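You operate a simulated robot arm through the tools that you are given. There is no shell and no other tool.

Carry out the task below with a simulated robot arm. There is one attempt and no reset: what you move stays moved.

TASK
Test the float: pour to the line, pump till the lamp goes out.
Fine: pour from the blue jug into the sump pot; jug back in its place, sump lid shut. Set down upright: blue jug. Where these are worked on the way, their far stop is far enough and under half their travel is too little: sump lid.

It is judged by the outcome, as a careful person would: the job done as asked, and still so three seconds after it is handed in. It fails if anything else is knocked over, pushed out of place, dropped, spilled or broken. Lids that push on must go on centred and level and be pressed home; caps that screw on are set level and turned clockwise until they are tight.

THE ROBOT
A 6-joint arm with a two-finger gripper, fixed in place. Base frame: the origin is at the foot of the arm, x ahead of it, y to its left, z up; the work surface is at about z = 620. Lengths are in mm, angles in degrees, forces in N, time in s.
Its first joint turns from -166.0 to 166.0 degrees. Payload 1.71 kg.
The TCP is the grasp point between the finger pads, 20 mm short of the fingertips. In the tool frame z runs along the fingers and y along their closing line. Largest opening 96 mm; the body of the gripper starts 113 mm behind the TCP.
Orientation is that of the tool frame in the base frame, as a unit quaternion [w, x, y, z]. With the fingers straight down and closing along the base's y, the tool's x points along the base's -x, its y along +y and its z along -z.

THE INTERFACE
- The arm moves only by the tool servo_tool. Its argument "targets" is a list that holds one entry, the list of rows, each a list of 6 numbers: the shift along the base's x, y, z in mm, then the turn, a rotation vector about the base's x, y, z in degrees. In form: [[[dx, dy, dz, wx, wy, wz], ...]]. A call has 1 to 20 rows; each row shifts and turns the commanded pose from where the row before left it. "gripper" is the gripper command, from -1 (fully open) to 1 (shut), values between in proportion, set as the call begins (left out, the last holds). Rows are played at 5 a second. More than 50 mm and 8.6 degrees between two rows, or a gripper value outside its range, and nothing of the call is played. A pose out of reach is approached as far as the arm can. The call stops where the force on the tool passes 40 N (or 10 N more than at its start, if that is more) or the arm is blocked; 0.2 s more then pass. Each finger travels about 45 mm/s and halts on what it meets, pressing with about 33 N; the grip force reading is that of the motor and also rises with nothing between the fingers. The clock runs only during rows and for 0.2 s after the last one: add rows that do not move to give the fingers time. The reply holds the time, the measured pose of the TCP, the force on the tool along the base axes, the opening and the grip force, in the units named above and with some noise, with the torque about the TCP (base axes, N m) and any sound that the robot's microphone picked up.
- Cameras (640 x 400 px; columns grow to the right, rows downward): "scene" is fixed at [399.5, 499.1, 1467.4]; the picture's right is [-0.97, -0.26, 0.00], its down [-0.18, 0.66, -0.73] and it looks along [0.19, -0.70, -0.69] (base axes); focal length 341 px, centre (320, 200). "wrist" rides on the gripper at [66, 14, -145] in the tool frame; the picture's right is [-0.21, 0.98, 0.00], its down [-0.88, -0.19, -0.45] and it looks along [-0.44, -0.09, 0.90] (tool axes); focal length 275 px, centre (320, 200). There is no depth. A picture from a camera that has moved, and an enlarged one, comes with that camera's place and axes in the base frame and with its lens.
- get_image(camera): a new picture of that camera. The clock stands still meanwhile.
- move_column(by): slides the trunk up (or, below 0, down) by that many mm; the arm rides with it, the base frame stays. It gives what a move gives, with no picture.
- inspect(camera, box): a new picture of the part [left, top, right, bottom] of that camera's present view, enlarged. The clock stands still meanwhile.
- hand_in(): hands the job in; it is judged then, once.

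Nothing tells you positions but the pictures and the camera data. Unless the task says otherwise, let go and move clear before handing in.

The tools are called as name(argument=value, ...) on one line, values as JSON. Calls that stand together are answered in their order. servo_tool: Moves the arm, as the interface text tells. Its arguments: {"type":"object","properties":{"targets":{"type":"array","items":{"type":"array","items":{"type":"array","items":{"type":"number"}}}},"gripper":{"type":"number"}},"required":["targets"]} The other tools are called the same way: move_column (by) slides the trunk up or down; get_image (camera) takes a picture; inspect (camera, box) takes an enlarged picture of a part of a camera's view; hand_in () hands the job in.

At the start:

```text
time_s: 0.0
ee_pos: [610.0, -131.3, 1009.3]
orientation: [-0.001, 0.001, 1.0, 0.001]
contact_force: [-0.6, -0.6, 0.3]
torque: [-0.01, 0.04, -0.02]
opening: 95.9
grip_force: 0.0
trunk travel left (down, up): [-175.0, 215.0]
```

scene: 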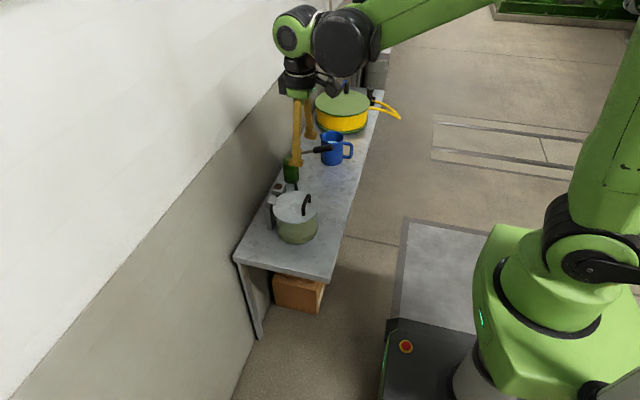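
wrist: 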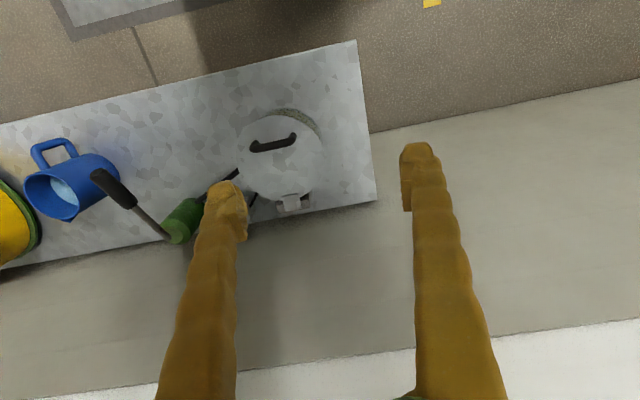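

I see a bench along a wall with a pot (the sump) with a lid, a green hand pump with a black lever, a blue jug with water, and a yellow pot. I'll look closer before moving.

inspect(camera="scene", box=[220, 80, 420, 280])

inspect(camera="wrist", box=[0, 80, 400, 280])

inspect(camera="scene", box=[250, 160, 340, 250])

```text
2.00 times, centred on (320, 180) of scene
camera zoom: at [399.5, 499.1, 1467.4], right [-0.97, -0.26, 0.0], down [-0.18, 0.66, -0.73], along [0.19, -0.7, -0.69], focal length 682 px, centre (320, 240)
```

zoom: 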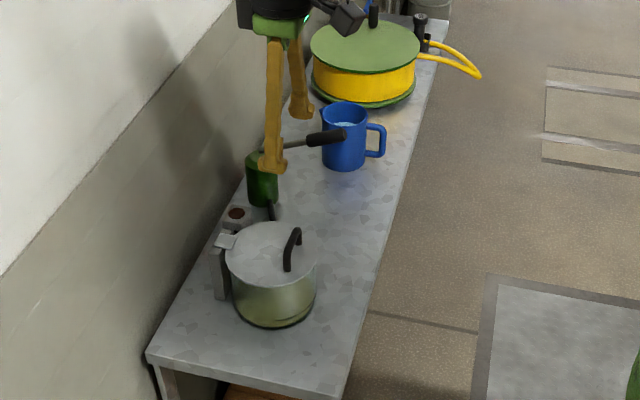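

```text
1.60 times, centred on (200, 180) of wrist
camera zoom: at [545.6, -117.0, 1154.9], right [0.21, 0.98, 0.0], down [0.88, -0.19, 0.44], along [0.43, -0.09, -0.9], focal length 440 px, centre (512, 232)
```

zoom: 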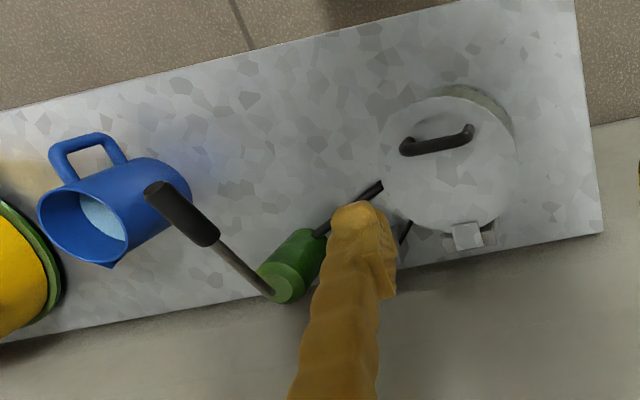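

```text
4.44 times, centred on (295, 205) of scene
camera zoom: at [399.5, 499.1, 1467.4], right [-0.97, -0.26, 0.0], down [-0.18, 0.66, -0.73], along [0.19, -0.7, -0.69], focal length 1516 px, centre (431, 178)
```

zoom: 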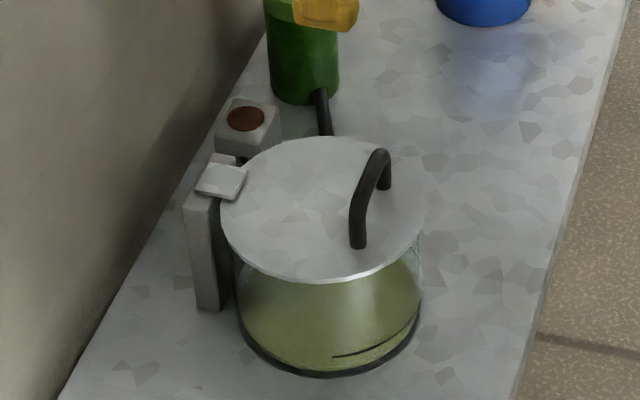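

The sump is a glass pot with a hinged lid (hinge at the wall side, arch handle on top) and a green hand pump with a black lever sits beside it. The blue jug stands further along with its handle towards the robot. I'll move the wrist camera over for more views to triangulate.

servo_tool(targets=[[[0, -40, 0, 0, 0, 0], [0, -40, 0, 0, 0, 0], [0, -40, 0, 0, 0, 0], [0, -40, 0, 0, 0, 0], [0, -40, 0, 0, 0, 0], [0, 0, 0, 0, 0, 0]]])

get_image(camera="wrist")

get_image(camera="scene")

```text
time_s: 1.4
ee_pos: [596.5, -333.0, 1016.6]
orientation: [0.007, 0.001, 1.0, 0.0]
contact_force: [0.2, -0.9, -0.4]
torque: [0.02, 0.02, 0.03]
opening: 96.0
grip_force: 0.0
trunk travel left (down, up): [-175.0, 215.0]
```

```text
taken
camera wrist: at [530.4, -318.5, 1161.1], right [0.21, 0.98, 0.0], down [0.87, -0.19, 0.46], along [0.45, -0.09, -0.89], focal length 275 px, centre (320, 200)
```

wrist: 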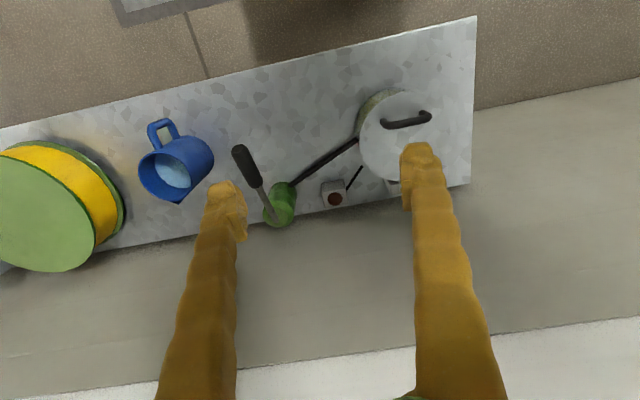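

```text
taken
```

scene: 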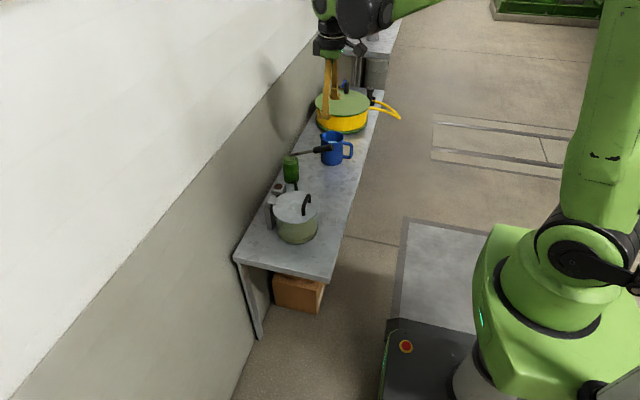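

The view now shows pump, lamp box, lever and pipe linking to the sump. I'll enlarge parts to locate each item.

inspect(camera="wrist", box=[110, 90, 310, 240])

inspect(camera="wrist", box=[280, 60, 480, 220])

inspect(camera="scene", box=[250, 110, 370, 190])

inspect(camera="scene", box=[240, 160, 360, 250])

```text
2.67 times, centred on (210, 165) of wrist
camera zoom: at [530.4, -318.5, 1161.1], right [0.21, 0.98, 0.0], down [0.87, -0.19, 0.46], along [0.45, -0.09, -0.89], focal length 734 px, centre (613, 293)
```

zoom: 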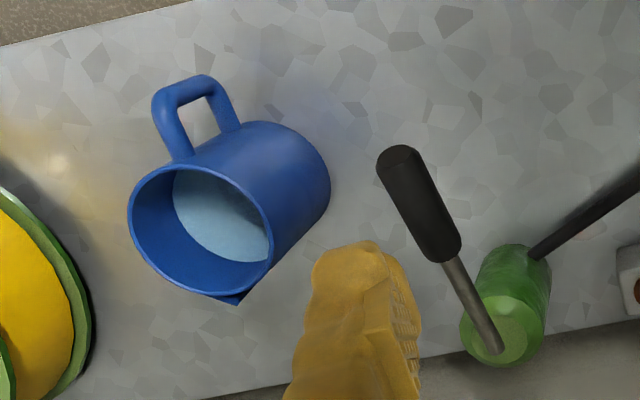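

```text
2.50 times, centred on (380, 140) of wrist
camera zoom: at [530.4, -318.5, 1161.1], right [0.21, 0.98, 0.0], down [0.87, -0.19, 0.46], along [0.45, -0.09, -0.89], focal length 688 px, centre (170, 350)
```

zoom: 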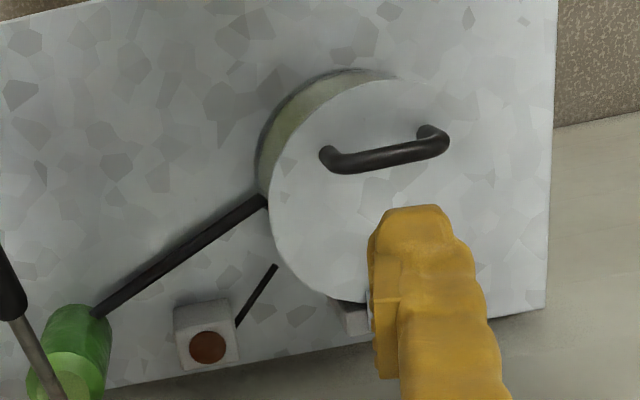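

```text
5.00 times, centred on (310, 150) of scene
camera zoom: at [399.5, 499.1, 1467.4], right [-0.97, -0.26, 0.0], down [-0.18, 0.66, -0.73], along [0.19, -0.7, -0.69], focal length 1706 px, centre (370, 450)
```

zoom: 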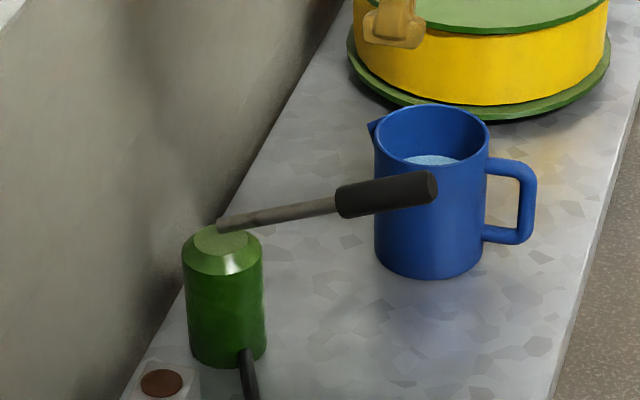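

```text
4.44 times, centred on (300, 205) of scene
camera zoom: at [399.5, 499.1, 1467.4], right [-0.97, -0.26, 0.0], down [-0.18, 0.66, -0.73], along [0.19, -0.7, -0.69], focal length 1516 px, centre (409, 178)
```

zoom: 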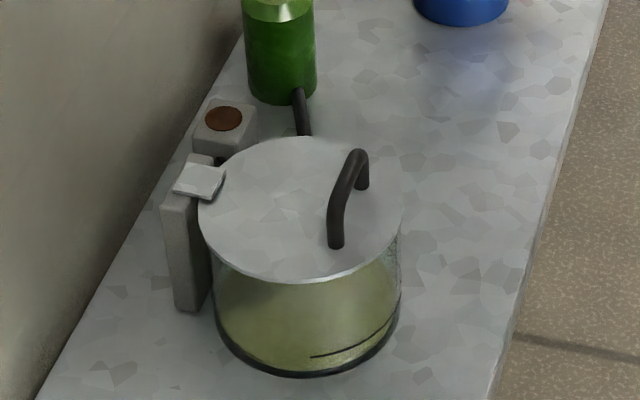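

Positions so far: the lid top is around (668,-212,720), the lid's handle bar at x≈635, the jug at (646,-606), and the lever grip at about (613..677,-451,797..769). The arm fell short of its commanded pose, so I'll wait a moment and check whether it settles.

servo_tool(targets=[[[0, 0, 0, 0, 0, 0], [0, 0, 0, 0, 0, 0], [0, 0, 0, 0, 0, 0]]])

```text
time_s: 2.2
ee_pos: [595.4, -333.2, 1017.2]
orientation: [0.007, 0.0, 1.0, 0.0]
contact_force: [0.3, -0.7, -0.3]
torque: [0.05, 0.03, 0.01]
opening: 96.4
grip_force: 0.0
trunk travel left (down, up): [-175.0, 215.0]
```

It stays off by about 13 mm, which suggests a reach limit at this height. I'll move lower and back towards the sump and see if the tracking recovers.

servo_tool(targets=[[[0, 20, -20, 0, 0, 0], [0, 20, -20, 0, 0, 0], [0, 20, -20, 0, 0, 0], [0, 20, -20, 0, 0, 0], [0, 20, -20, 0, 0, 0], [0, 20, -20, 0, 0, 0], [0, 0, 0, 0, 0, 0]]])

```text
time_s: 3.8
ee_pos: [594.2, -211.8, 897.7]
orientation: [0.006, 0.001, 1.0, 0.0]
contact_force: [-0.7, 1.7, 0.7]
torque: [0.0, 0.0, 0.0]
opening: 95.8
grip_force: 0.0
trunk travel left (down, up): [-175.0, 215.0]
```

servo_tool(targets=[[[0, 0, 0, 0, 0, -8], [0, 0, 0, 0, 0, -8], [0, 0, 0, 0, 0, -8], [0, 0, 0, 0, 0, -8], [0, 0, 0, 0, 0, -8], [0, 0, 0, 0, 0, -8], [0, 0, 0, 0, 0, -8], [0, 0, 0, 0, 0, -8], [0, 0, 0, 0, 0, -8], [0, 0, 0, 0, 0, -8], [0, 0, 0, 0, 0, -8], [0, 0, 0, 0, 0, -2], [0, 0, 0, 0, 0, 0]]])

get_image(camera="wrist")

get_image(camera="scene")

```text
time_s: 6.6
ee_pos: [594.5, -211.2, 898.3]
orientation: [0.004, 0.708, 0.706, -0.005]
contact_force: [0.6, -0.7, 0.5]
torque: [0.0, -0.01, 0.0]
opening: 96.0
grip_force: 0.1
trunk travel left (down, up): [-175.0, 215.0]
```

```text
taken
camera wrist: at [609.9, -143.0, 1042.1], right [0.98, -0.21, 0.0], down [-0.19, -0.87, 0.46], along [-0.09, -0.45, -0.89], focal length 275 px, centre (320, 200)
```

wrist: 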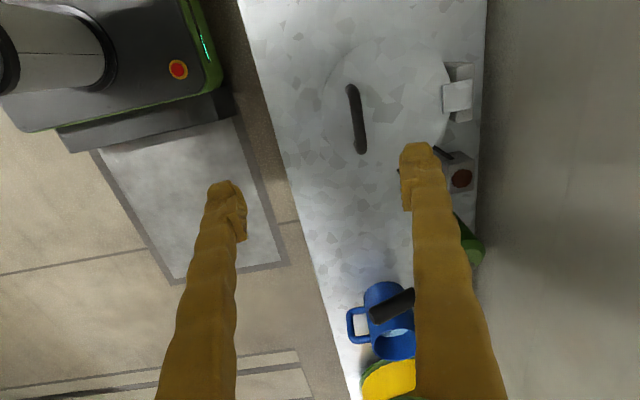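

```text
taken
```

scene: 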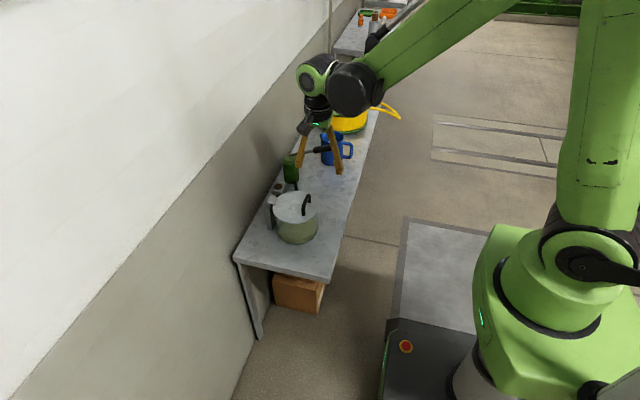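

The yaw went fine. I'll look closely at the lid handle from this new angle.

inspect(camera="wrist", box=[300, 20, 500, 220])

inspect(camera="scene", box=[260, 180, 330, 250])

```text
2.00 times, centred on (400, 120) of wrist
camera zoom: at [609.9, -143.0, 1042.1], right [0.98, -0.21, 0.0], down [-0.19, -0.87, 0.46], along [-0.09, -0.45, -0.89], focal length 551 px, centre (160, 360)
```

zoom: 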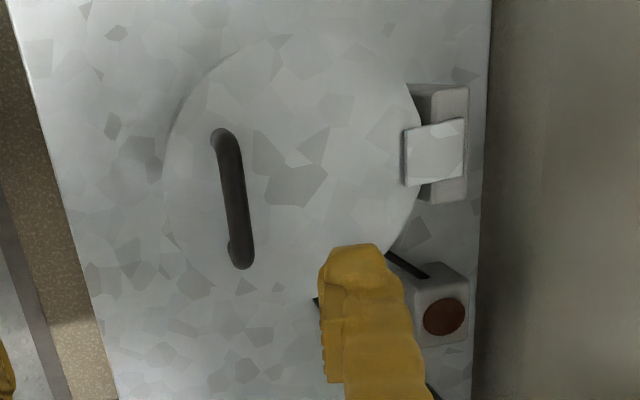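

```text
5.71 times, centred on (295, 215) of scene
camera zoom: at [399.5, 499.1, 1467.4], right [-0.97, -0.26, 0.0], down [-0.18, 0.66, -0.73], along [0.19, -0.7, -0.69], focal length 1950 px, centre (463, 114)
```

zoom: 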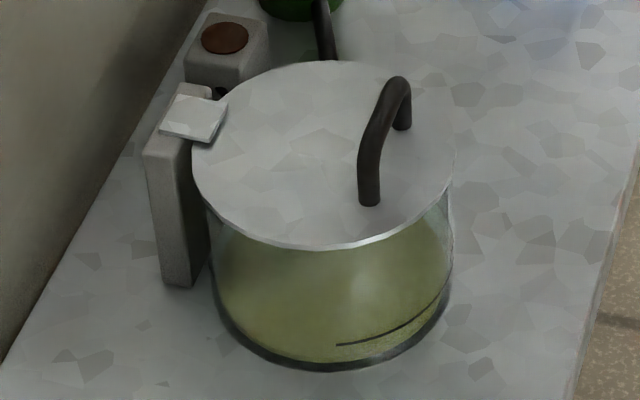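

The handle bar lies along y from about -180 to -235 at x≈635, z≈760, with the lid top at about 725. I'll pitch the tool to about 30° below horizontal, so that after the lid swings up the gripper ends pointing down.

servo_tool(targets=[[[0, 0, 0, 0, -7.5, 0], [0, 0, 0, 0, -7.5, 0], [0, 0, 0, 0, -7.5, 0], [0, 0, 0, 0, -7.5, 0], [0, 0, 0, 0, -7.5, 0], [0, 0, 0, 0, -7.5, 0], [0, 0, 0, 0, -7.5, 0], [0, 0, 0, 0, -7.5, 0], [0, 0, 0, 0, 0, 0]]])

get_image(camera="scene")

get_image(camera="wrist")

```text
time_s: 8.6
ee_pos: [595.1, -211.9, 897.9]
orientation: [0.358, 0.615, 0.61, 0.349]
contact_force: [1.0, -0.9, -0.3]
torque: [0.0, -0.03, 0.01]
opening: 95.9
grip_force: 0.0
trunk travel left (down, up): [-175.0, 215.0]
```

```text
taken
```

scene: 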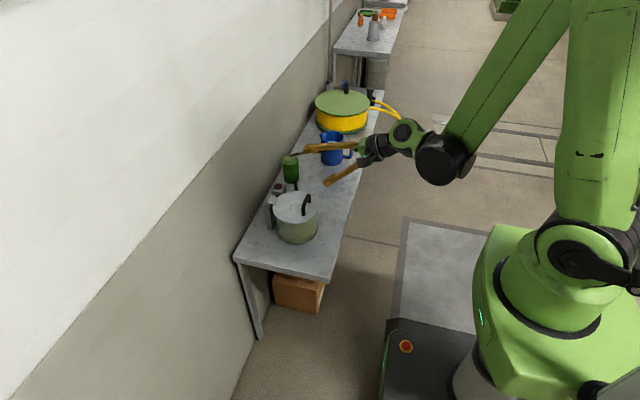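

```text
taken
camera wrist: at [478.5, -142.6, 982.2], right [0.49, -0.21, 0.85], down [-0.49, -0.87, 0.07], along [0.72, -0.45, -0.52], focal length 275 px, centre (320, 200)
```

wrist: 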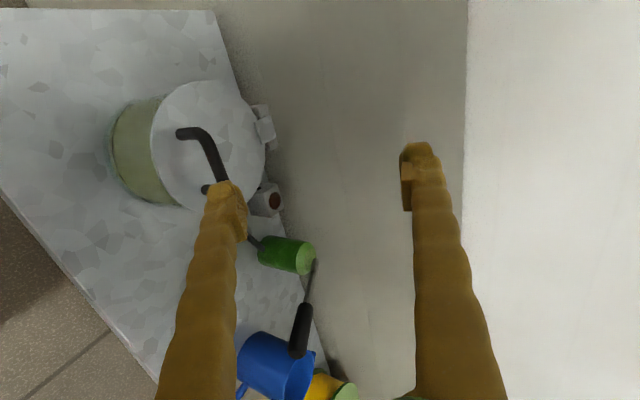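

The arm takes this pose well. I'll move to the approach point in front of the handle with the gripper partly closed.

servo_tool(targets=[[[-15, 2, -25, 0, 0, 0], [-14, 2, -25, 0, 0, 0], [0, 1, -25, 0, 0, 0], [0, 0, -23, 0, 0, 0], [0, 0, 0, 0, 0, 0]]], gripper=0.3)

get_image(camera="scene")

get_image(camera="wrist")

```text
time_s: 9.8
ee_pos: [595.7, -223.5, 887.6]
orientation: [0.357, 0.616, 0.61, 0.348]
contact_force: [-0.2, -0.3, 0.7]
torque: [0.04, 0.03, -0.04]
opening: 33.7
grip_force: 0.0
out of reach, approached as far as the arm can: row 1, 2, 3, 4
trunk travel left (down, up): [-175.0, 215.0]
```

```text
taken
```

scene: 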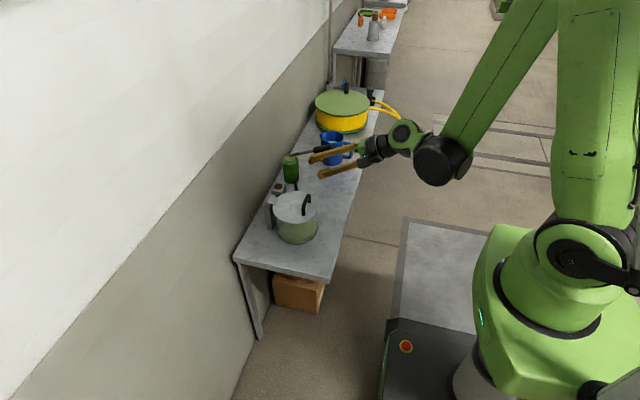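

```text
taken
camera wrist: at [479.6, -154.5, 971.3], right [0.49, -0.21, 0.85], down [-0.49, -0.87, 0.07], along [0.72, -0.45, -0.53], focal length 275 px, centre (320, 200)
```

wrist: 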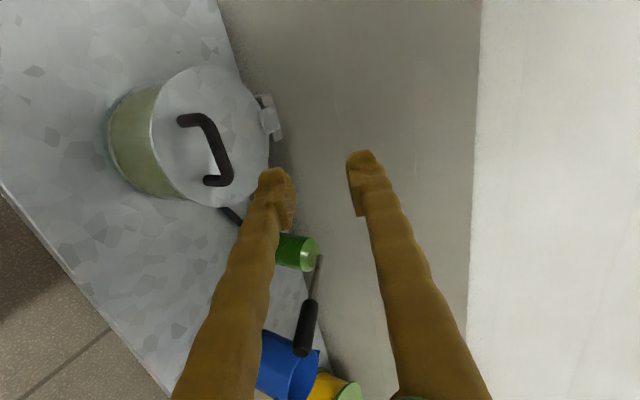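

The approach point is too close to the base for the current trunk height. Lowering the trunk should give the same posture lower down, so I'll drop it by 100 mm.

move_column(by=-100)

```text
time_s: 11.1
ee_pos: [595.8, -223.2, 787.3]
orientation: [0.357, 0.615, 0.611, 0.348]
contact_force: [-0.8, 0.4, 0.1]
torque: [0.02, 0.01, -0.02]
opening: 33.5
grip_force: 0.0
trunk travel left (down, up): [-75.0, 315.0]
```

servo_tool(targets=[[[0, 8, -2, 0, 0, 0], [0, 8, -2, 0, 0, 0], [0, 0, 0, 0, 0, 0]]])

get_image(camera="wrist")

inspect(camera="scene", box=[255, 130, 415, 250])

```text
time_s: 11.9
ee_pos: [597.4, -208.5, 789.4]
orientation: [0.356, 0.616, 0.611, 0.347]
contact_force: [-0.2, -0.1, -0.2]
torque: [0.0, 0.01, 0.0]
opening: 33.7
grip_force: 0.1
out of reach, approached as far as the arm can: row 1, 2
trunk travel left (down, up): [-75.0, 315.0]
```

```text
taken
camera wrist: at [481.8, -140.0, 873.5], right [0.49, -0.21, 0.85], down [-0.49, -0.87, 0.07], along [0.72, -0.45, -0.53], focal length 275 px, centre (320, 200)
```

wrist: 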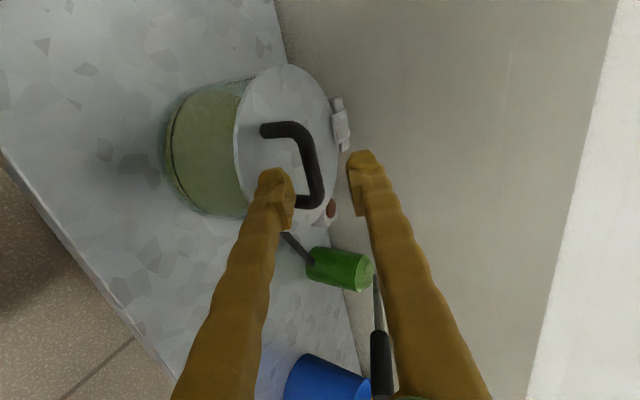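

```text
3.33 times, centred on (335, 190) of scene
camera zoom: at [399.5, 499.1, 1467.4], right [-0.97, -0.26, 0.0], down [-0.18, 0.66, -0.73], along [0.19, -0.7, -0.69], focal length 1137 px, centre (270, 233)
```

zoom: 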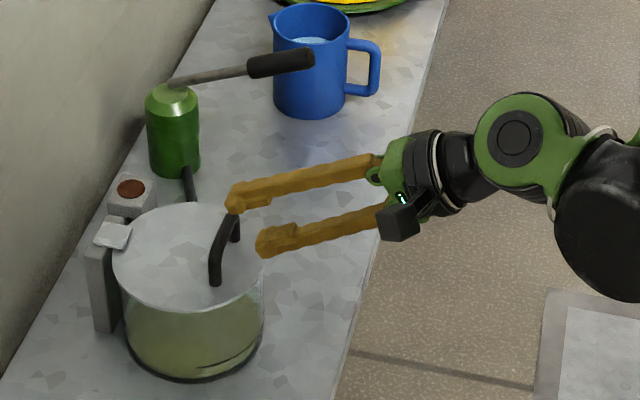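

The bar measures to about (635.5,-207,759) from this view. I'll narrow the opening, line up with the bar and slide the lower finger under it.

servo_tool(targets=[[[4, 1, -9, 0, 0, 0], [0, 0, 0, 0, 0, 0], [0, 0, 0, 0, 0, 0]]], gripper=0.44)

get_image(camera="wrist")

inspect(camera="scene", box=[265, 180, 355, 240])

```text
time_s: 12.7
ee_pos: [606.5, -210.6, 786.4]
orientation: [0.356, 0.616, 0.611, 0.347]
contact_force: [0.2, 1.4, 0.8]
torque: [-0.01, 0.03, 0.02]
opening: 27.1
grip_force: 0.1
out of reach, approached as far as the arm can: row 1
trunk travel left (down, up): [-75.0, 315.0]
```

```text
taken
camera wrist: at [488.4, -140.8, 870.9], right [0.49, -0.21, 0.85], down [-0.49, -0.87, 0.07], along [0.72, -0.45, -0.53], focal length 275 px, centre (320, 200)
```

wrist: 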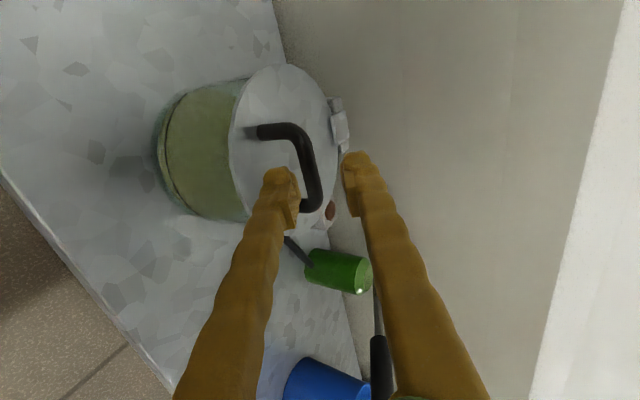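

```text
6.67 times, centred on (310, 210) of scene
camera zoom: at [399.5, 499.1, 1467.4], right [-0.97, -0.26, 0.0], down [-0.18, 0.66, -0.73], along [0.19, -0.7, -0.69], focal length 2274 px, centre (387, 133)
```

zoom: 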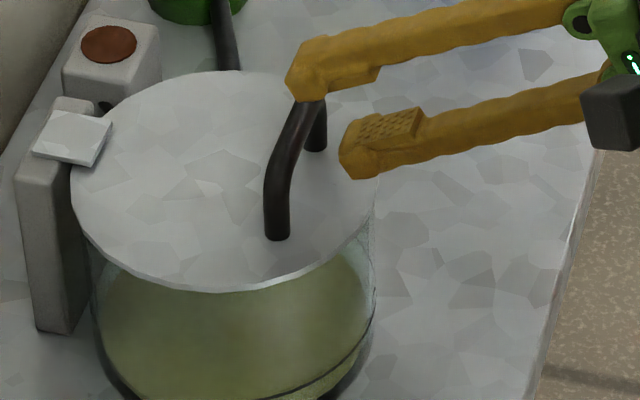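

The arm hits its near-reach limit, so it slid forward instead of down. I'll raise the tool a little and lower the trunk further to gain margin.

servo_tool(targets=[[[0, 2, 14, 0, 0, 0], [0, 2, 14, 0, 0, 0], [0, 0, 0, 0, 0, 0]]])

move_column(by=-40)

```text
time_s: 13.5
ee_pos: [604.9, -204.9, 814.9]
orientation: [0.356, 0.616, 0.611, 0.348]
contact_force: [1.0, -0.3, -0.3]
torque: [0.0, -0.01, -0.02]
opening: 26.9
grip_force: 0.0
trunk travel left (down, up): [-75.0, 315.0]
```

```text
time_s: 14.4
ee_pos: [604.7, -204.6, 775.0]
orientation: [0.357, 0.616, 0.61, 0.348]
contact_force: [-0.4, 0.5, 0.4]
torque: [0.02, -0.01, 0.01]
opening: 26.8
grip_force: 0.1
trunk travel left (down, up): [-35.0, 355.0]
```

servo_tool(targets=[[[6, -1, -3.0, 0, 0, 0], [6, -1, -3.2, 0, 0, 0], [0, 0, 0, 0, 0, 0]]])

get_image(camera="wrist")

inspect(camera="scene", box=[265, 180, 355, 240])

```text
time_s: 15.2
ee_pos: [616.8, -207.7, 768.5]
orientation: [0.356, 0.615, 0.611, 0.348]
contact_force: [1.5, 0.8, 0.2]
torque: [0.01, 0.04, -0.04]
opening: 26.8
grip_force: 0.1
trunk travel left (down, up): [-35.0, 355.0]
```

```text
taken
camera wrist: at [500.1, -138.9, 852.4], right [0.49, -0.21, 0.85], down [-0.49, -0.87, 0.07], along [0.72, -0.45, -0.53], focal length 275 px, centre (320, 200)
```

wrist: 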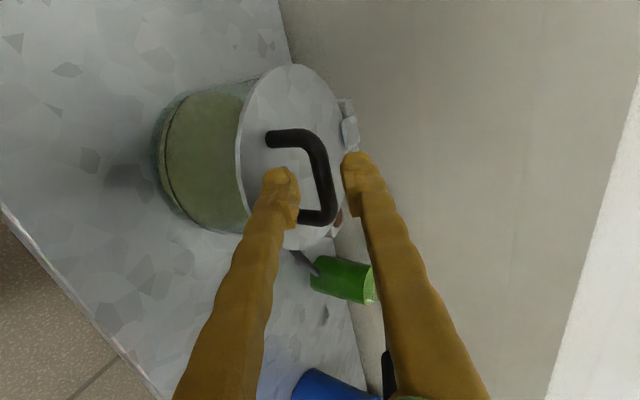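

```text
6.67 times, centred on (310, 210) of scene
camera zoom: at [399.5, 499.1, 1467.4], right [-0.97, -0.26, 0.0], down [-0.18, 0.66, -0.73], along [0.19, -0.7, -0.69], focal length 2274 px, centre (387, 133)
```

zoom: 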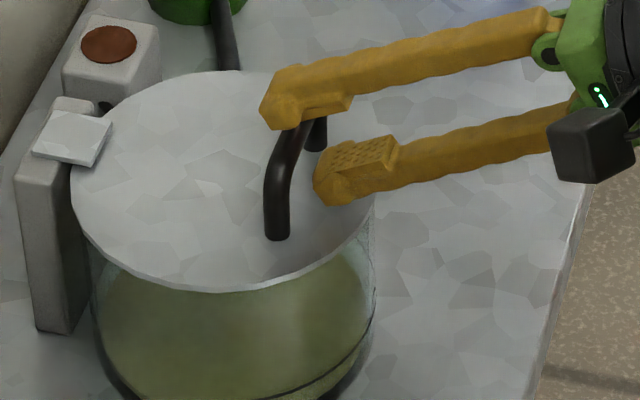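

The bar sits centred between the fingertips. I'll advance about 14 mm along the tool axis, then close.

servo_tool(targets=[[[4, 0, -2.3, 0, 0, 0], [4, 0, -2.3, 0, 0, 0], [4, 0, -2.3, 0, 0, 0], [0, 0, 0, 0, 0, 0]]])

inspect(camera="scene", box=[265, 180, 355, 240])

get_image(camera="wrist")

```text
time_s: 16.2
ee_pos: [629.7, -206.7, 760.5]
orientation: [0.357, 0.616, 0.61, 0.348]
contact_force: [0.0, -0.4, -0.7]
torque: [0.0, 0.02, -0.01]
opening: 27.1
grip_force: 0.1
trunk travel left (down, up): [-35.0, 355.0]
```

```text
6.67 times, centred on (310, 210) of scene
camera zoom: at [399.5, 499.1, 1467.4], right [-0.97, -0.26, 0.0], down [-0.18, 0.66, -0.73], along [0.19, -0.7, -0.69], focal length 2274 px, centre (387, 133)
```

zoom: 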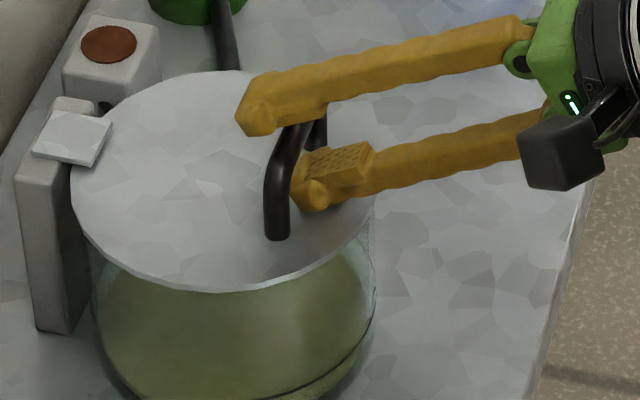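

```text
taken
camera wrist: at [511.8, -138.9, 845.4], right [0.49, -0.21, 0.85], down [-0.49, -0.87, 0.07], along [0.72, -0.45, -0.53], focal length 275 px, centre (320, 200)
```

wrist: 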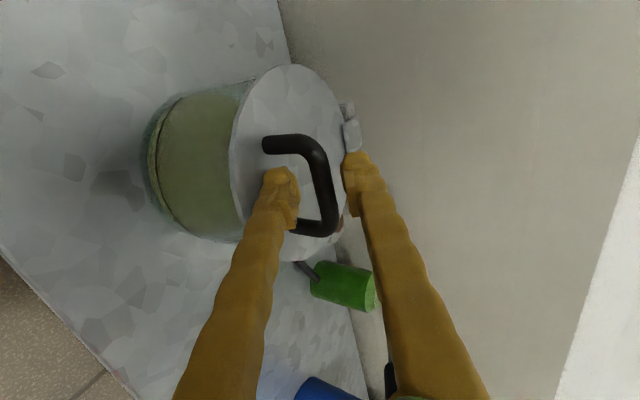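

The bar is between the pads. Closing the gripper on it now.

servo_tool(targets=[[[0, 0, 0, 0, 0, 0], [0, 0, 0, 0, 0, 0], [0, 0, 0, 0, 0, 0], [0, 0, 0, 0, 0, 0]]], gripper=1)

inspect(camera="scene", box=[265, 180, 355, 240])

get_image(camera="wrist")

```text
time_s: 17.2
ee_pos: [611.7, -206.7, 774.5]
orientation: [0.364, 0.612, 0.606, 0.354]
contact_force: [-0.4, 0.0, 1.2]
torque: [-0.01, -0.02, 0.01]
opening: 0.1
grip_force: 29.1
trunk travel left (down, up): [-35.0, 355.0]
stopped in row 4: the force on the tool passed its limit at 41 N (the readings are from after the stop); the commanded pose is now the measured one
```

```text
6.67 times, centred on (310, 210) of scene
camera zoom: at [399.5, 499.1, 1467.4], right [-0.97, -0.26, 0.0], down [-0.18, 0.66, -0.73], along [0.19, -0.7, -0.69], focal length 2274 px, centre (387, 133)
```

zoom: 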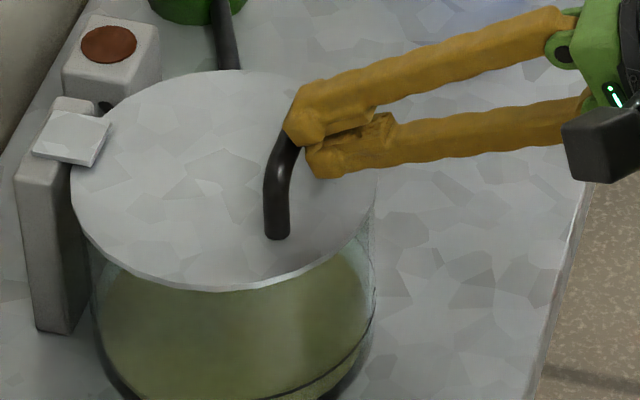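

```text
taken
camera wrist: at [494.5, -138.0, 855.1], right [0.47, -0.21, 0.86], down [-0.49, -0.87, 0.06], along [0.73, -0.45, -0.51], focal length 275 px, centre (320, 200)
```

wrist: 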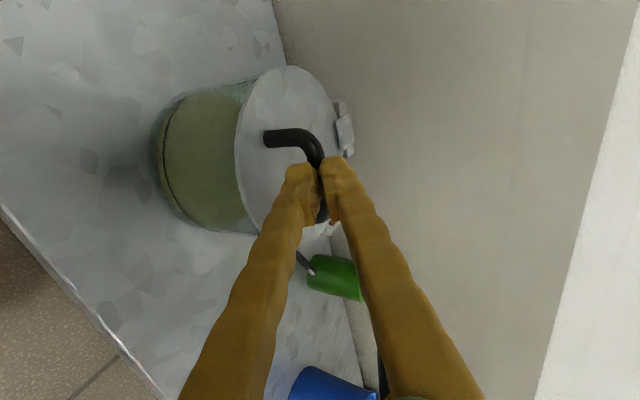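

The bar slipped out past the fingertips, because it was too near the tips; the lid has not moved. I'll back off, set a 23 mm opening and go deeper so that the bar is at the TCP.

servo_tool(targets=[[[-3, 0, 2, 0, 0, 0], [-3, 0, 1.5, 0, 0, 0], [0, 0, 0, 0, 0, 0]]])

servo_tool(targets=[[[0, 0, 0, 0, 0, 0], [0, 0, 0, 0, 0, 0], [0, 0, 0, 0, 0, 0]]], gripper=0.52)

inspect(camera="wrist", box=[240, 100, 400, 220])

inspect(camera="scene", box=[265, 180, 355, 240])

```text
time_s: 18.0
ee_pos: [612.0, -207.0, 774.0]
orientation: [0.362, 0.613, 0.607, 0.353]
contact_force: [-0.2, 0.0, -0.2]
torque: [0.01, 0.0, 0.01]
opening: 0.1
grip_force: 29.6
trunk travel left (down, up): [-35.0, 355.0]
```

```text
time_s: 18.8
ee_pos: [612.5, -206.8, 773.9]
orientation: [0.362, 0.613, 0.607, 0.352]
contact_force: [-0.6, 0.3, -0.4]
torque: [-0.01, -0.02, 0.02]
opening: 22.9
grip_force: 0.0
trunk travel left (down, up): [-35.0, 355.0]
```

```text
3.33 times, centred on (320, 160) of wrist
camera zoom: at [494.4, -138.5, 856.4], right [0.48, -0.21, 0.86], down [-0.49, -0.87, 0.06], along [0.73, -0.45, -0.51], focal length 918 px, centre (320, 333)
```

zoom: 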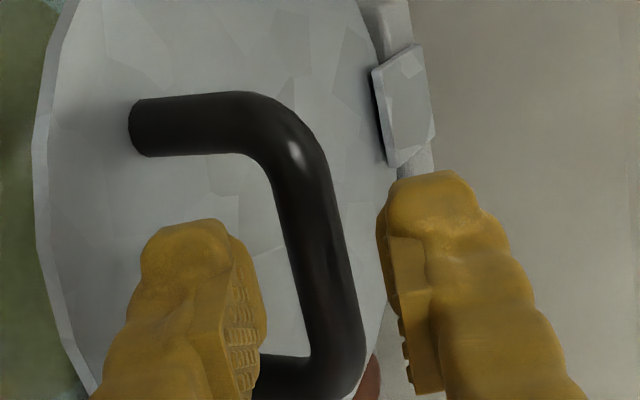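

```text
6.67 times, centred on (310, 210) of scene
camera zoom: at [399.5, 499.1, 1467.4], right [-0.97, -0.26, 0.0], down [-0.18, 0.66, -0.73], along [0.19, -0.7, -0.69], focal length 2274 px, centre (387, 133)
```

zoom: 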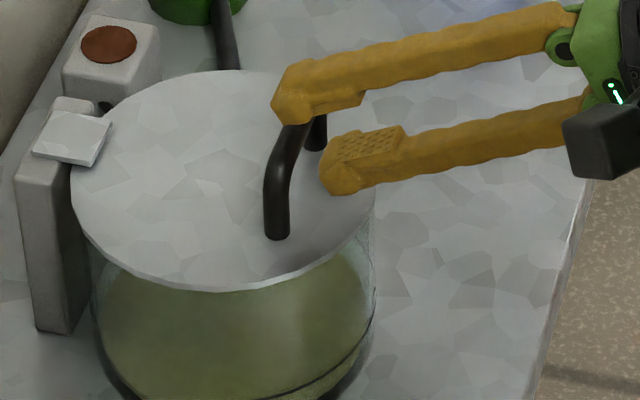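

The bar is on the tool axis. I'll advance about 26 mm so it sits at the TCP.

servo_tool(targets=[[[4.5, 0, -2.5, 0, 0, 0], [4.5, 0, -2.5, 0, 0, 0], [4.5, 0, -2.5, 0, 0, 0], [4.5, 0, -2.5, 0, 0, 0], [4, 0, -2.2, 0, 0, 0], [0, 0, 0, 0, 0, 0]]])

inspect(camera="wrist", box=[240, 100, 400, 220])

inspect(camera="scene", box=[265, 180, 355, 240])

```text
time_s: 20.2
ee_pos: [632.7, -207.1, 761.2]
orientation: [0.362, 0.614, 0.607, 0.352]
contact_force: [-0.3, -0.3, 0.0]
torque: [0.02, 0.01, -0.02]
opening: 23.1
grip_force: 0.1
trunk travel left (down, up): [-35.0, 355.0]
```

```text
3.33 times, centred on (320, 160) of wrist
camera zoom: at [516.1, -138.6, 843.8], right [0.48, -0.21, 0.86], down [-0.49, -0.87, 0.06], along [0.73, -0.45, -0.51], focal length 918 px, centre (320, 333)
```

zoom: 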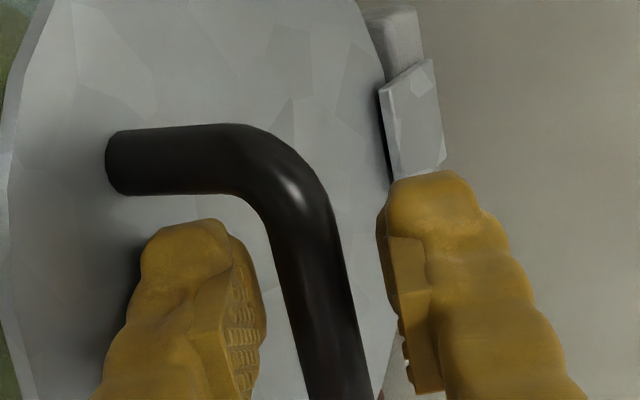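

```text
6.67 times, centred on (310, 210) of scene
camera zoom: at [399.5, 499.1, 1467.4], right [-0.97, -0.26, 0.0], down [-0.18, 0.66, -0.73], along [0.19, -0.7, -0.69], focal length 2274 px, centre (387, 133)
```

zoom: 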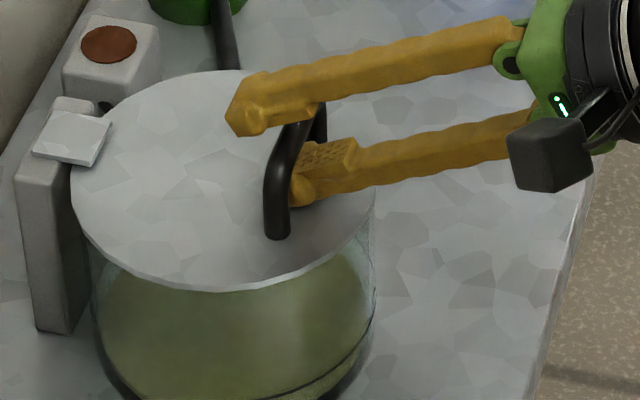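

The bar may still be slightly past the TCP. I'll slide about 9 mm further, nearly horizontally, so the lower finger keeps its clearance over the lid, then check.

servo_tool(targets=[[[3, 0, 0, 0, 0, 0], [3, 0, -0.5, 0, 0, 0], [3, 0, -0.8, 0, 0, 0], [0, 0, 0, 0, 0, 0]]])

inspect(camera="wrist", box=[240, 100, 400, 220])

inspect(camera="scene", box=[265, 180, 355, 240])

```text
time_s: 21.2
ee_pos: [642.7, -208.1, 759.9]
orientation: [0.362, 0.613, 0.608, 0.353]
contact_force: [-0.6, -0.3, -0.7]
torque: [-0.02, -0.02, 0.02]
opening: 22.9
grip_force: 0.1
trunk travel left (down, up): [-35.0, 355.0]
```

```text
3.33 times, centred on (320, 160) of wrist
camera zoom: at [525.3, -138.9, 842.6], right [0.48, -0.21, 0.86], down [-0.49, -0.87, 0.06], along [0.73, -0.45, -0.51], focal length 918 px, centre (320, 333)
```

zoom: 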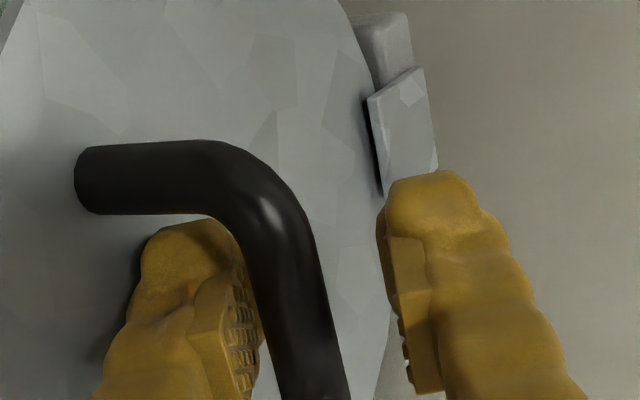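

```text
6.67 times, centred on (310, 210) of scene
camera zoom: at [399.5, 499.1, 1467.4], right [-0.97, -0.26, 0.0], down [-0.18, 0.66, -0.73], along [0.19, -0.7, -0.69], focal length 2274 px, centre (387, 133)
```

zoom: 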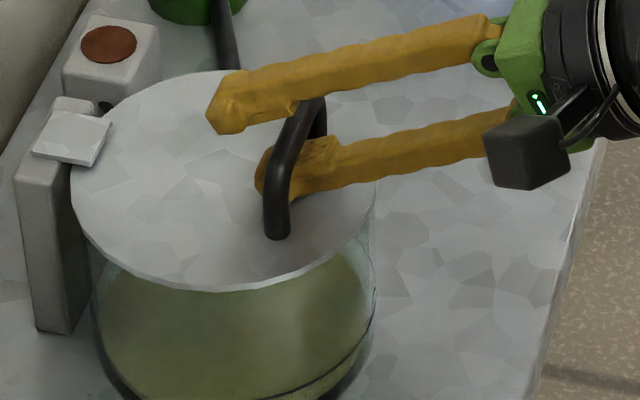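

The lower finger is now clearly under the bar. Closing.

servo_tool(targets=[[[0, 0, 0, 0, 0, 0], [0, 0, 0, 0, 0, 0], [0, 0, 0, 0, 0, 0]]], gripper=1)

inspect(camera="wrist", box=[240, 100, 400, 220])

inspect(camera="scene", box=[265, 180, 355, 240])

```text
time_s: 22.0
ee_pos: [642.5, -208.3, 760.8]
orientation: [0.362, 0.613, 0.607, 0.353]
contact_force: [-1.0, 1.1, 0.1]
torque: [-0.04, -0.03, 0.08]
opening: 6.1
grip_force: 34.4
trunk travel left (down, up): [-35.0, 355.0]
```

```text
3.33 times, centred on (320, 160) of wrist
camera zoom: at [525.2, -138.9, 842.6], right [0.48, -0.21, 0.86], down [-0.49, -0.87, 0.06], along [0.73, -0.45, -0.51], focal length 918 px, centre (320, 333)
```

zoom: 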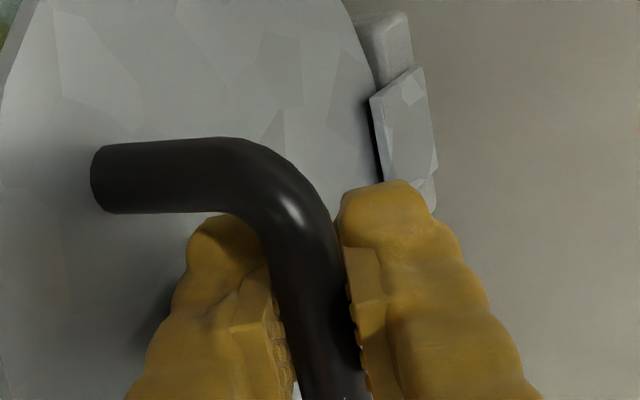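

```text
6.67 times, centred on (310, 210) of scene
camera zoom: at [399.5, 499.1, 1467.4], right [-0.97, -0.26, 0.0], down [-0.18, 0.66, -0.73], along [0.19, -0.7, -0.69], focal length 2274 px, centre (387, 133)
```

zoom: 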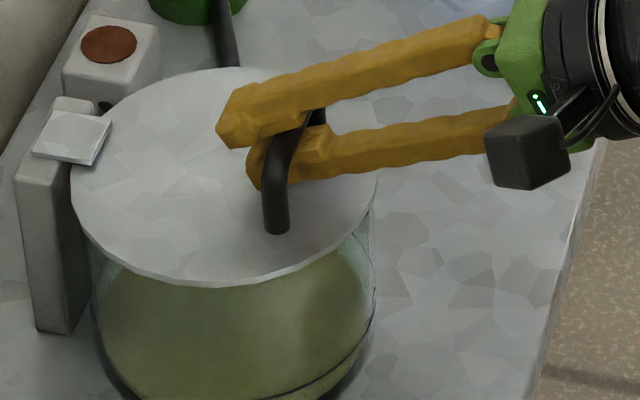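

The bar is gripped firmly and the lid edge has lifted a few mm. I'll swing the lid open in small arcs about the hinge (near x≈750, z≈723), watching the forces.

servo_tool(targets=[[[1.9, 0, 4.6, 0, 2.5, 0], [1.8, 0, 4.6, 0, 2.5, 0], [2.2, 0, 4.5, 0, 2.5, 0], [2.3, 0, 4.4, 0, 2.5, 0], [0, 0, 0, 0, 0, 0]]])

inspect(camera="scene", box=[255, 170, 355, 240])

```text
time_s: 23.2
ee_pos: [650.0, -208.7, 779.1]
orientation: [0.308, 0.642, 0.636, 0.298]
contact_force: [-18.5, 1.6, 7.9]
torque: [-0.13, -0.09, -0.15]
opening: 6.1
grip_force: 34.1
trunk travel left (down, up): [-35.0, 355.0]
```

```text
5.71 times, centred on (305, 205) of scene
camera zoom: at [399.5, 499.1, 1467.4], right [-0.97, -0.26, 0.0], down [-0.18, 0.66, -0.73], along [0.19, -0.7, -0.69], focal length 1950 px, centre (406, 171)
```

zoom: 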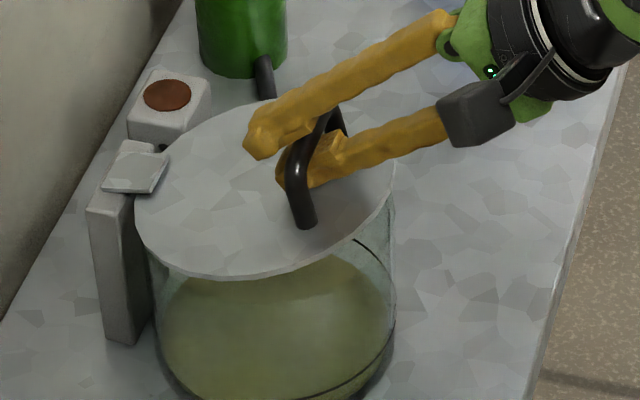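

The force is purely radial, meaning the true hinge is a little higher (about 727). I'll correct the arc and continue.

servo_tool(targets=[[[2.1, 0, 4.5, 0, 2.5, 0], [2.1, 0, 4.4, 0, 2.5, 0], [2.9, 0, 4.1, 0, 2.5, 0], [2.8, 0, 4.1, 0, 2.5, 0], [3.2, 0, 3.8, 0, 2.5, 0], [3.1, 0, 3.8, 0, 2.5, 0], [0, 0, 0, 0, 0, 0]]])

```text
time_s: 24.8
ee_pos: [665.0, -207.8, 804.1]
orientation: [0.222, 0.675, 0.671, 0.212]
contact_force: [-14.3, -2.8, 12.1]
torque: [0.0, -0.04, 0.03]
opening: 6.1
grip_force: 33.6
trunk travel left (down, up): [-35.0, 355.0]
```

Forces remain radial, so the hinge is further out in x (about 764). I'll keep opening with the updated arc.

servo_tool(targets=[[[2.2, 0, 4.8, 0, 2.5, 0], [3.1, 0, 4.1, 0, 2.5, 0], [3.9, 0, 3.9, 0, 2.5, 0], [4.0, 0, 3.7, 0, 2.5, 0], [0, 0, 0, 0, 0, 0]]])

get_image(camera="scene")

```text
time_s: 26.0
ee_pos: [681.0, -207.0, 819.2]
orientation: [0.162, 0.691, 0.688, 0.153]
contact_force: [12.6, 0.2, -16.6]
torque: [-0.05, 0.04, 0.03]
opening: 6.0
grip_force: 34.2
trunk travel left (down, up): [-35.0, 355.0]
```

```text
taken
```

scene: 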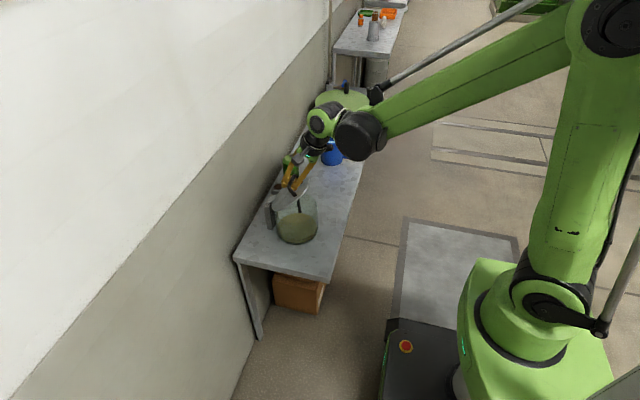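

The constraint circle now fits a hinge near (752,730) with radius 114. I'll continue along that arc.

servo_tool(targets=[[[4.5, 0, 2.5, 0, 2.5, 0], [4.5, 0, 2.5, 0, 2.5, 0], [4.2, 0, 2.6, 0, 2.5, 0], [4.3, 0, 2.5, 0, 2.5, 0], [0, 0, 0, 0, 0, 0]]])

inspect(camera="scene", box=[240, 90, 380, 260])

```text
time_s: 27.2
ee_pos: [698.3, -208.4, 829.5]
orientation: [0.102, 0.701, 0.699, 0.092]
contact_force: [-0.9, -0.6, 0.9]
torque: [-0.06, -0.03, 0.01]
opening: 6.3
grip_force: 33.6
trunk travel left (down, up): [-35.0, 355.0]
```

```text
2.35 times, centred on (310, 175) of scene
camera zoom: at [399.5, 499.1, 1467.4], right [-0.97, -0.26, 0.0], down [-0.18, 0.66, -0.73], along [0.19, -0.7, -0.69], focal length 803 px, centre (344, 259)
```

zoom: 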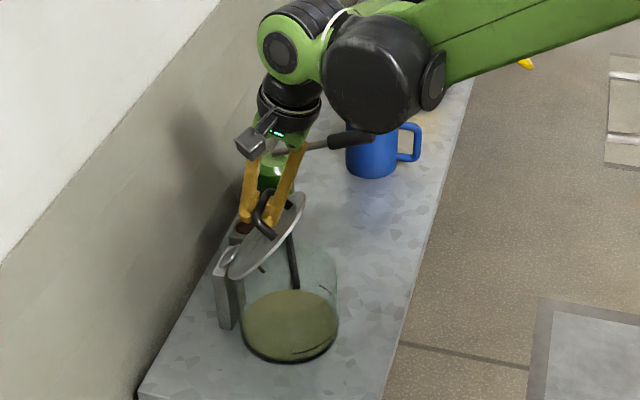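

Forces are near zero, so the arc is right. The lid is about 46° open; I'll continue for another 15°.

servo_tool(targets=[[[4.5, 0, 2.2, 0, 2.5, 0], [4.4, 0, 2.1, 0, 2.5, 0], [4.7, 0, 1.8, 0, 2.5, 0], [4.6, 0, 1.8, 0, 2.5, 0], [4.8, 0, 1.4, 0, 2.5, 0], [4.8, 0, 1.4, 0, 2.5, 0], [0, 0, 0, 0, 0, 0]]])

inspect(camera="scene", box=[240, 90, 380, 260])

get_image(camera="wrist")

```text
time_s: 28.8
ee_pos: [725.0, -207.2, 840.1]
orientation: [0.01, 0.708, 0.706, -0.001]
contact_force: [-4.2, 1.4, 12.8]
torque: [-0.03, -0.04, 0.03]
opening: 5.7
grip_force: 33.9
trunk travel left (down, up): [-35.0, 355.0]
```

```text
2.35 times, centred on (310, 175) of scene
camera zoom: at [399.5, 499.1, 1467.4], right [-0.97, -0.26, 0.0], down [-0.18, 0.66, -0.73], along [0.19, -0.7, -0.69], focal length 803 px, centre (344, 259)
```

zoom: 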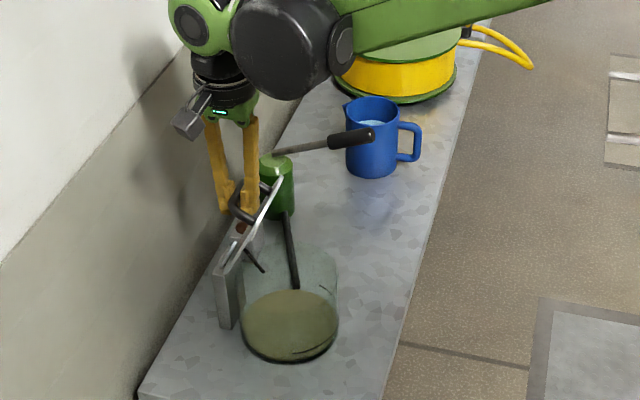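

```text
taken
camera wrist: at [738.3, -139.1, 984.9], right [0.98, -0.21, 0.02], down [-0.19, -0.87, 0.46], along [-0.08, -0.45, -0.89], focal length 275 px, centre (320, 200)
```

wrist: 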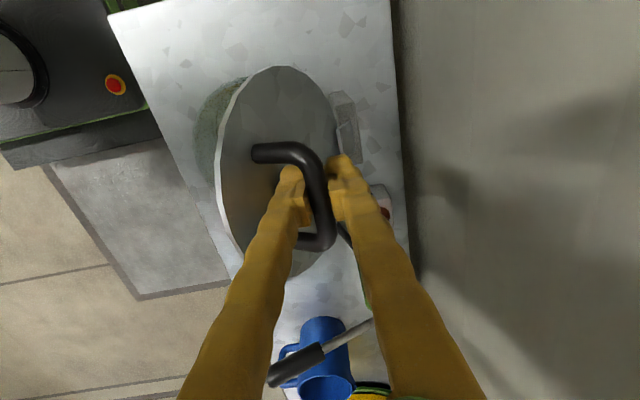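

The lid is about 62° open with the tool now vertical. I'll continue without further tool rotation, letting the bar turn in the pads.

servo_tool(targets=[[[4.9, 0, 1.6, 0, 1.0, 0], [4.9, 0, 1.4, 0, 1.0, 0], [4.9, 0, 0.8, 0, 1.0, 0], [4.9, 0, 0.7, 0, 1.0, 0], [0, 0, 0, 0, 0, 0]]])

inspect(camera="scene", box=[240, 90, 380, 260])

```text
time_s: 30.0
ee_pos: [745.7, -209.3, 843.9]
orientation: [-0.015, 0.707, 0.706, -0.026]
contact_force: [1.2, 3.8, -10.2]
torque: [-0.22, 0.01, 0.01]
opening: 5.9
grip_force: 33.8
trunk travel left (down, up): [-35.0, 355.0]
```

```text
2.35 times, centred on (310, 175) of scene
camera zoom: at [399.5, 499.1, 1467.4], right [-0.97, -0.26, 0.0], down [-0.18, 0.66, -0.73], along [0.19, -0.7, -0.69], focal length 803 px, centre (344, 259)
```

zoom: 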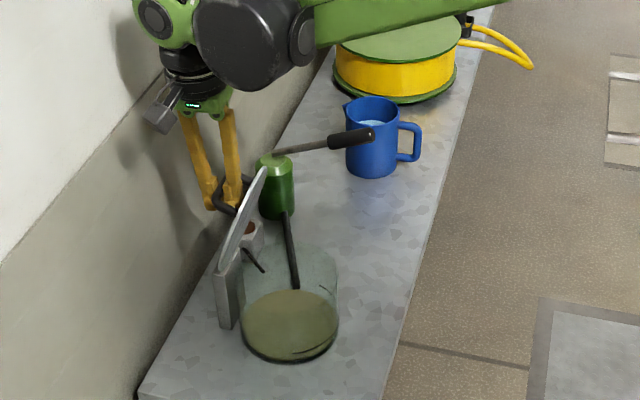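

About 72° open. I'll push on towards the far stop, tilting the tool slightly back to stay clear of the wall.

servo_tool(targets=[[[4.9, 0, -0.3, 0, -1.5, 0], [4.9, 0, 0, 0, -1.5, 0], [4.9, 0, -0.3, 0, -1.5, 0], [4.9, 0, -0.5, 0, -1.5, 0], [0, 0, 0, 0, 0, 0]]])

inspect(camera="scene", box=[240, 90, 380, 260])

```text
time_s: 31.2
ee_pos: [764.9, -207.7, 844.0]
orientation: [0.023, 0.707, 0.707, 0.012]
contact_force: [-0.8, 1.1, -3.0]
torque: [-0.14, -0.01, 0.03]
opening: 5.9
grip_force: 33.9
trunk travel left (down, up): [-35.0, 355.0]
```

```text
2.35 times, centred on (310, 175) of scene
camera zoom: at [399.5, 499.1, 1467.4], right [-0.97, -0.26, 0.0], down [-0.18, 0.66, -0.73], along [0.19, -0.7, -0.69], focal length 803 px, centre (344, 259)
```

zoom: 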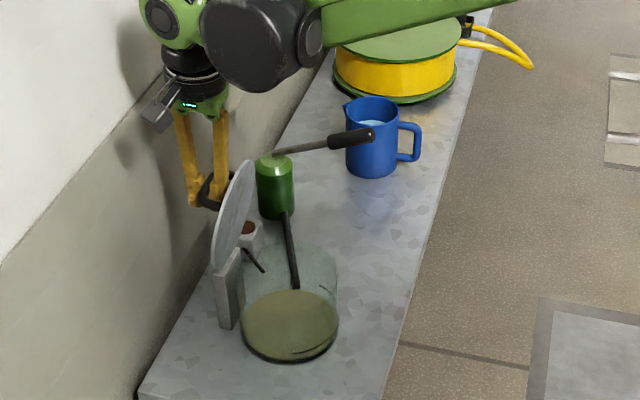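

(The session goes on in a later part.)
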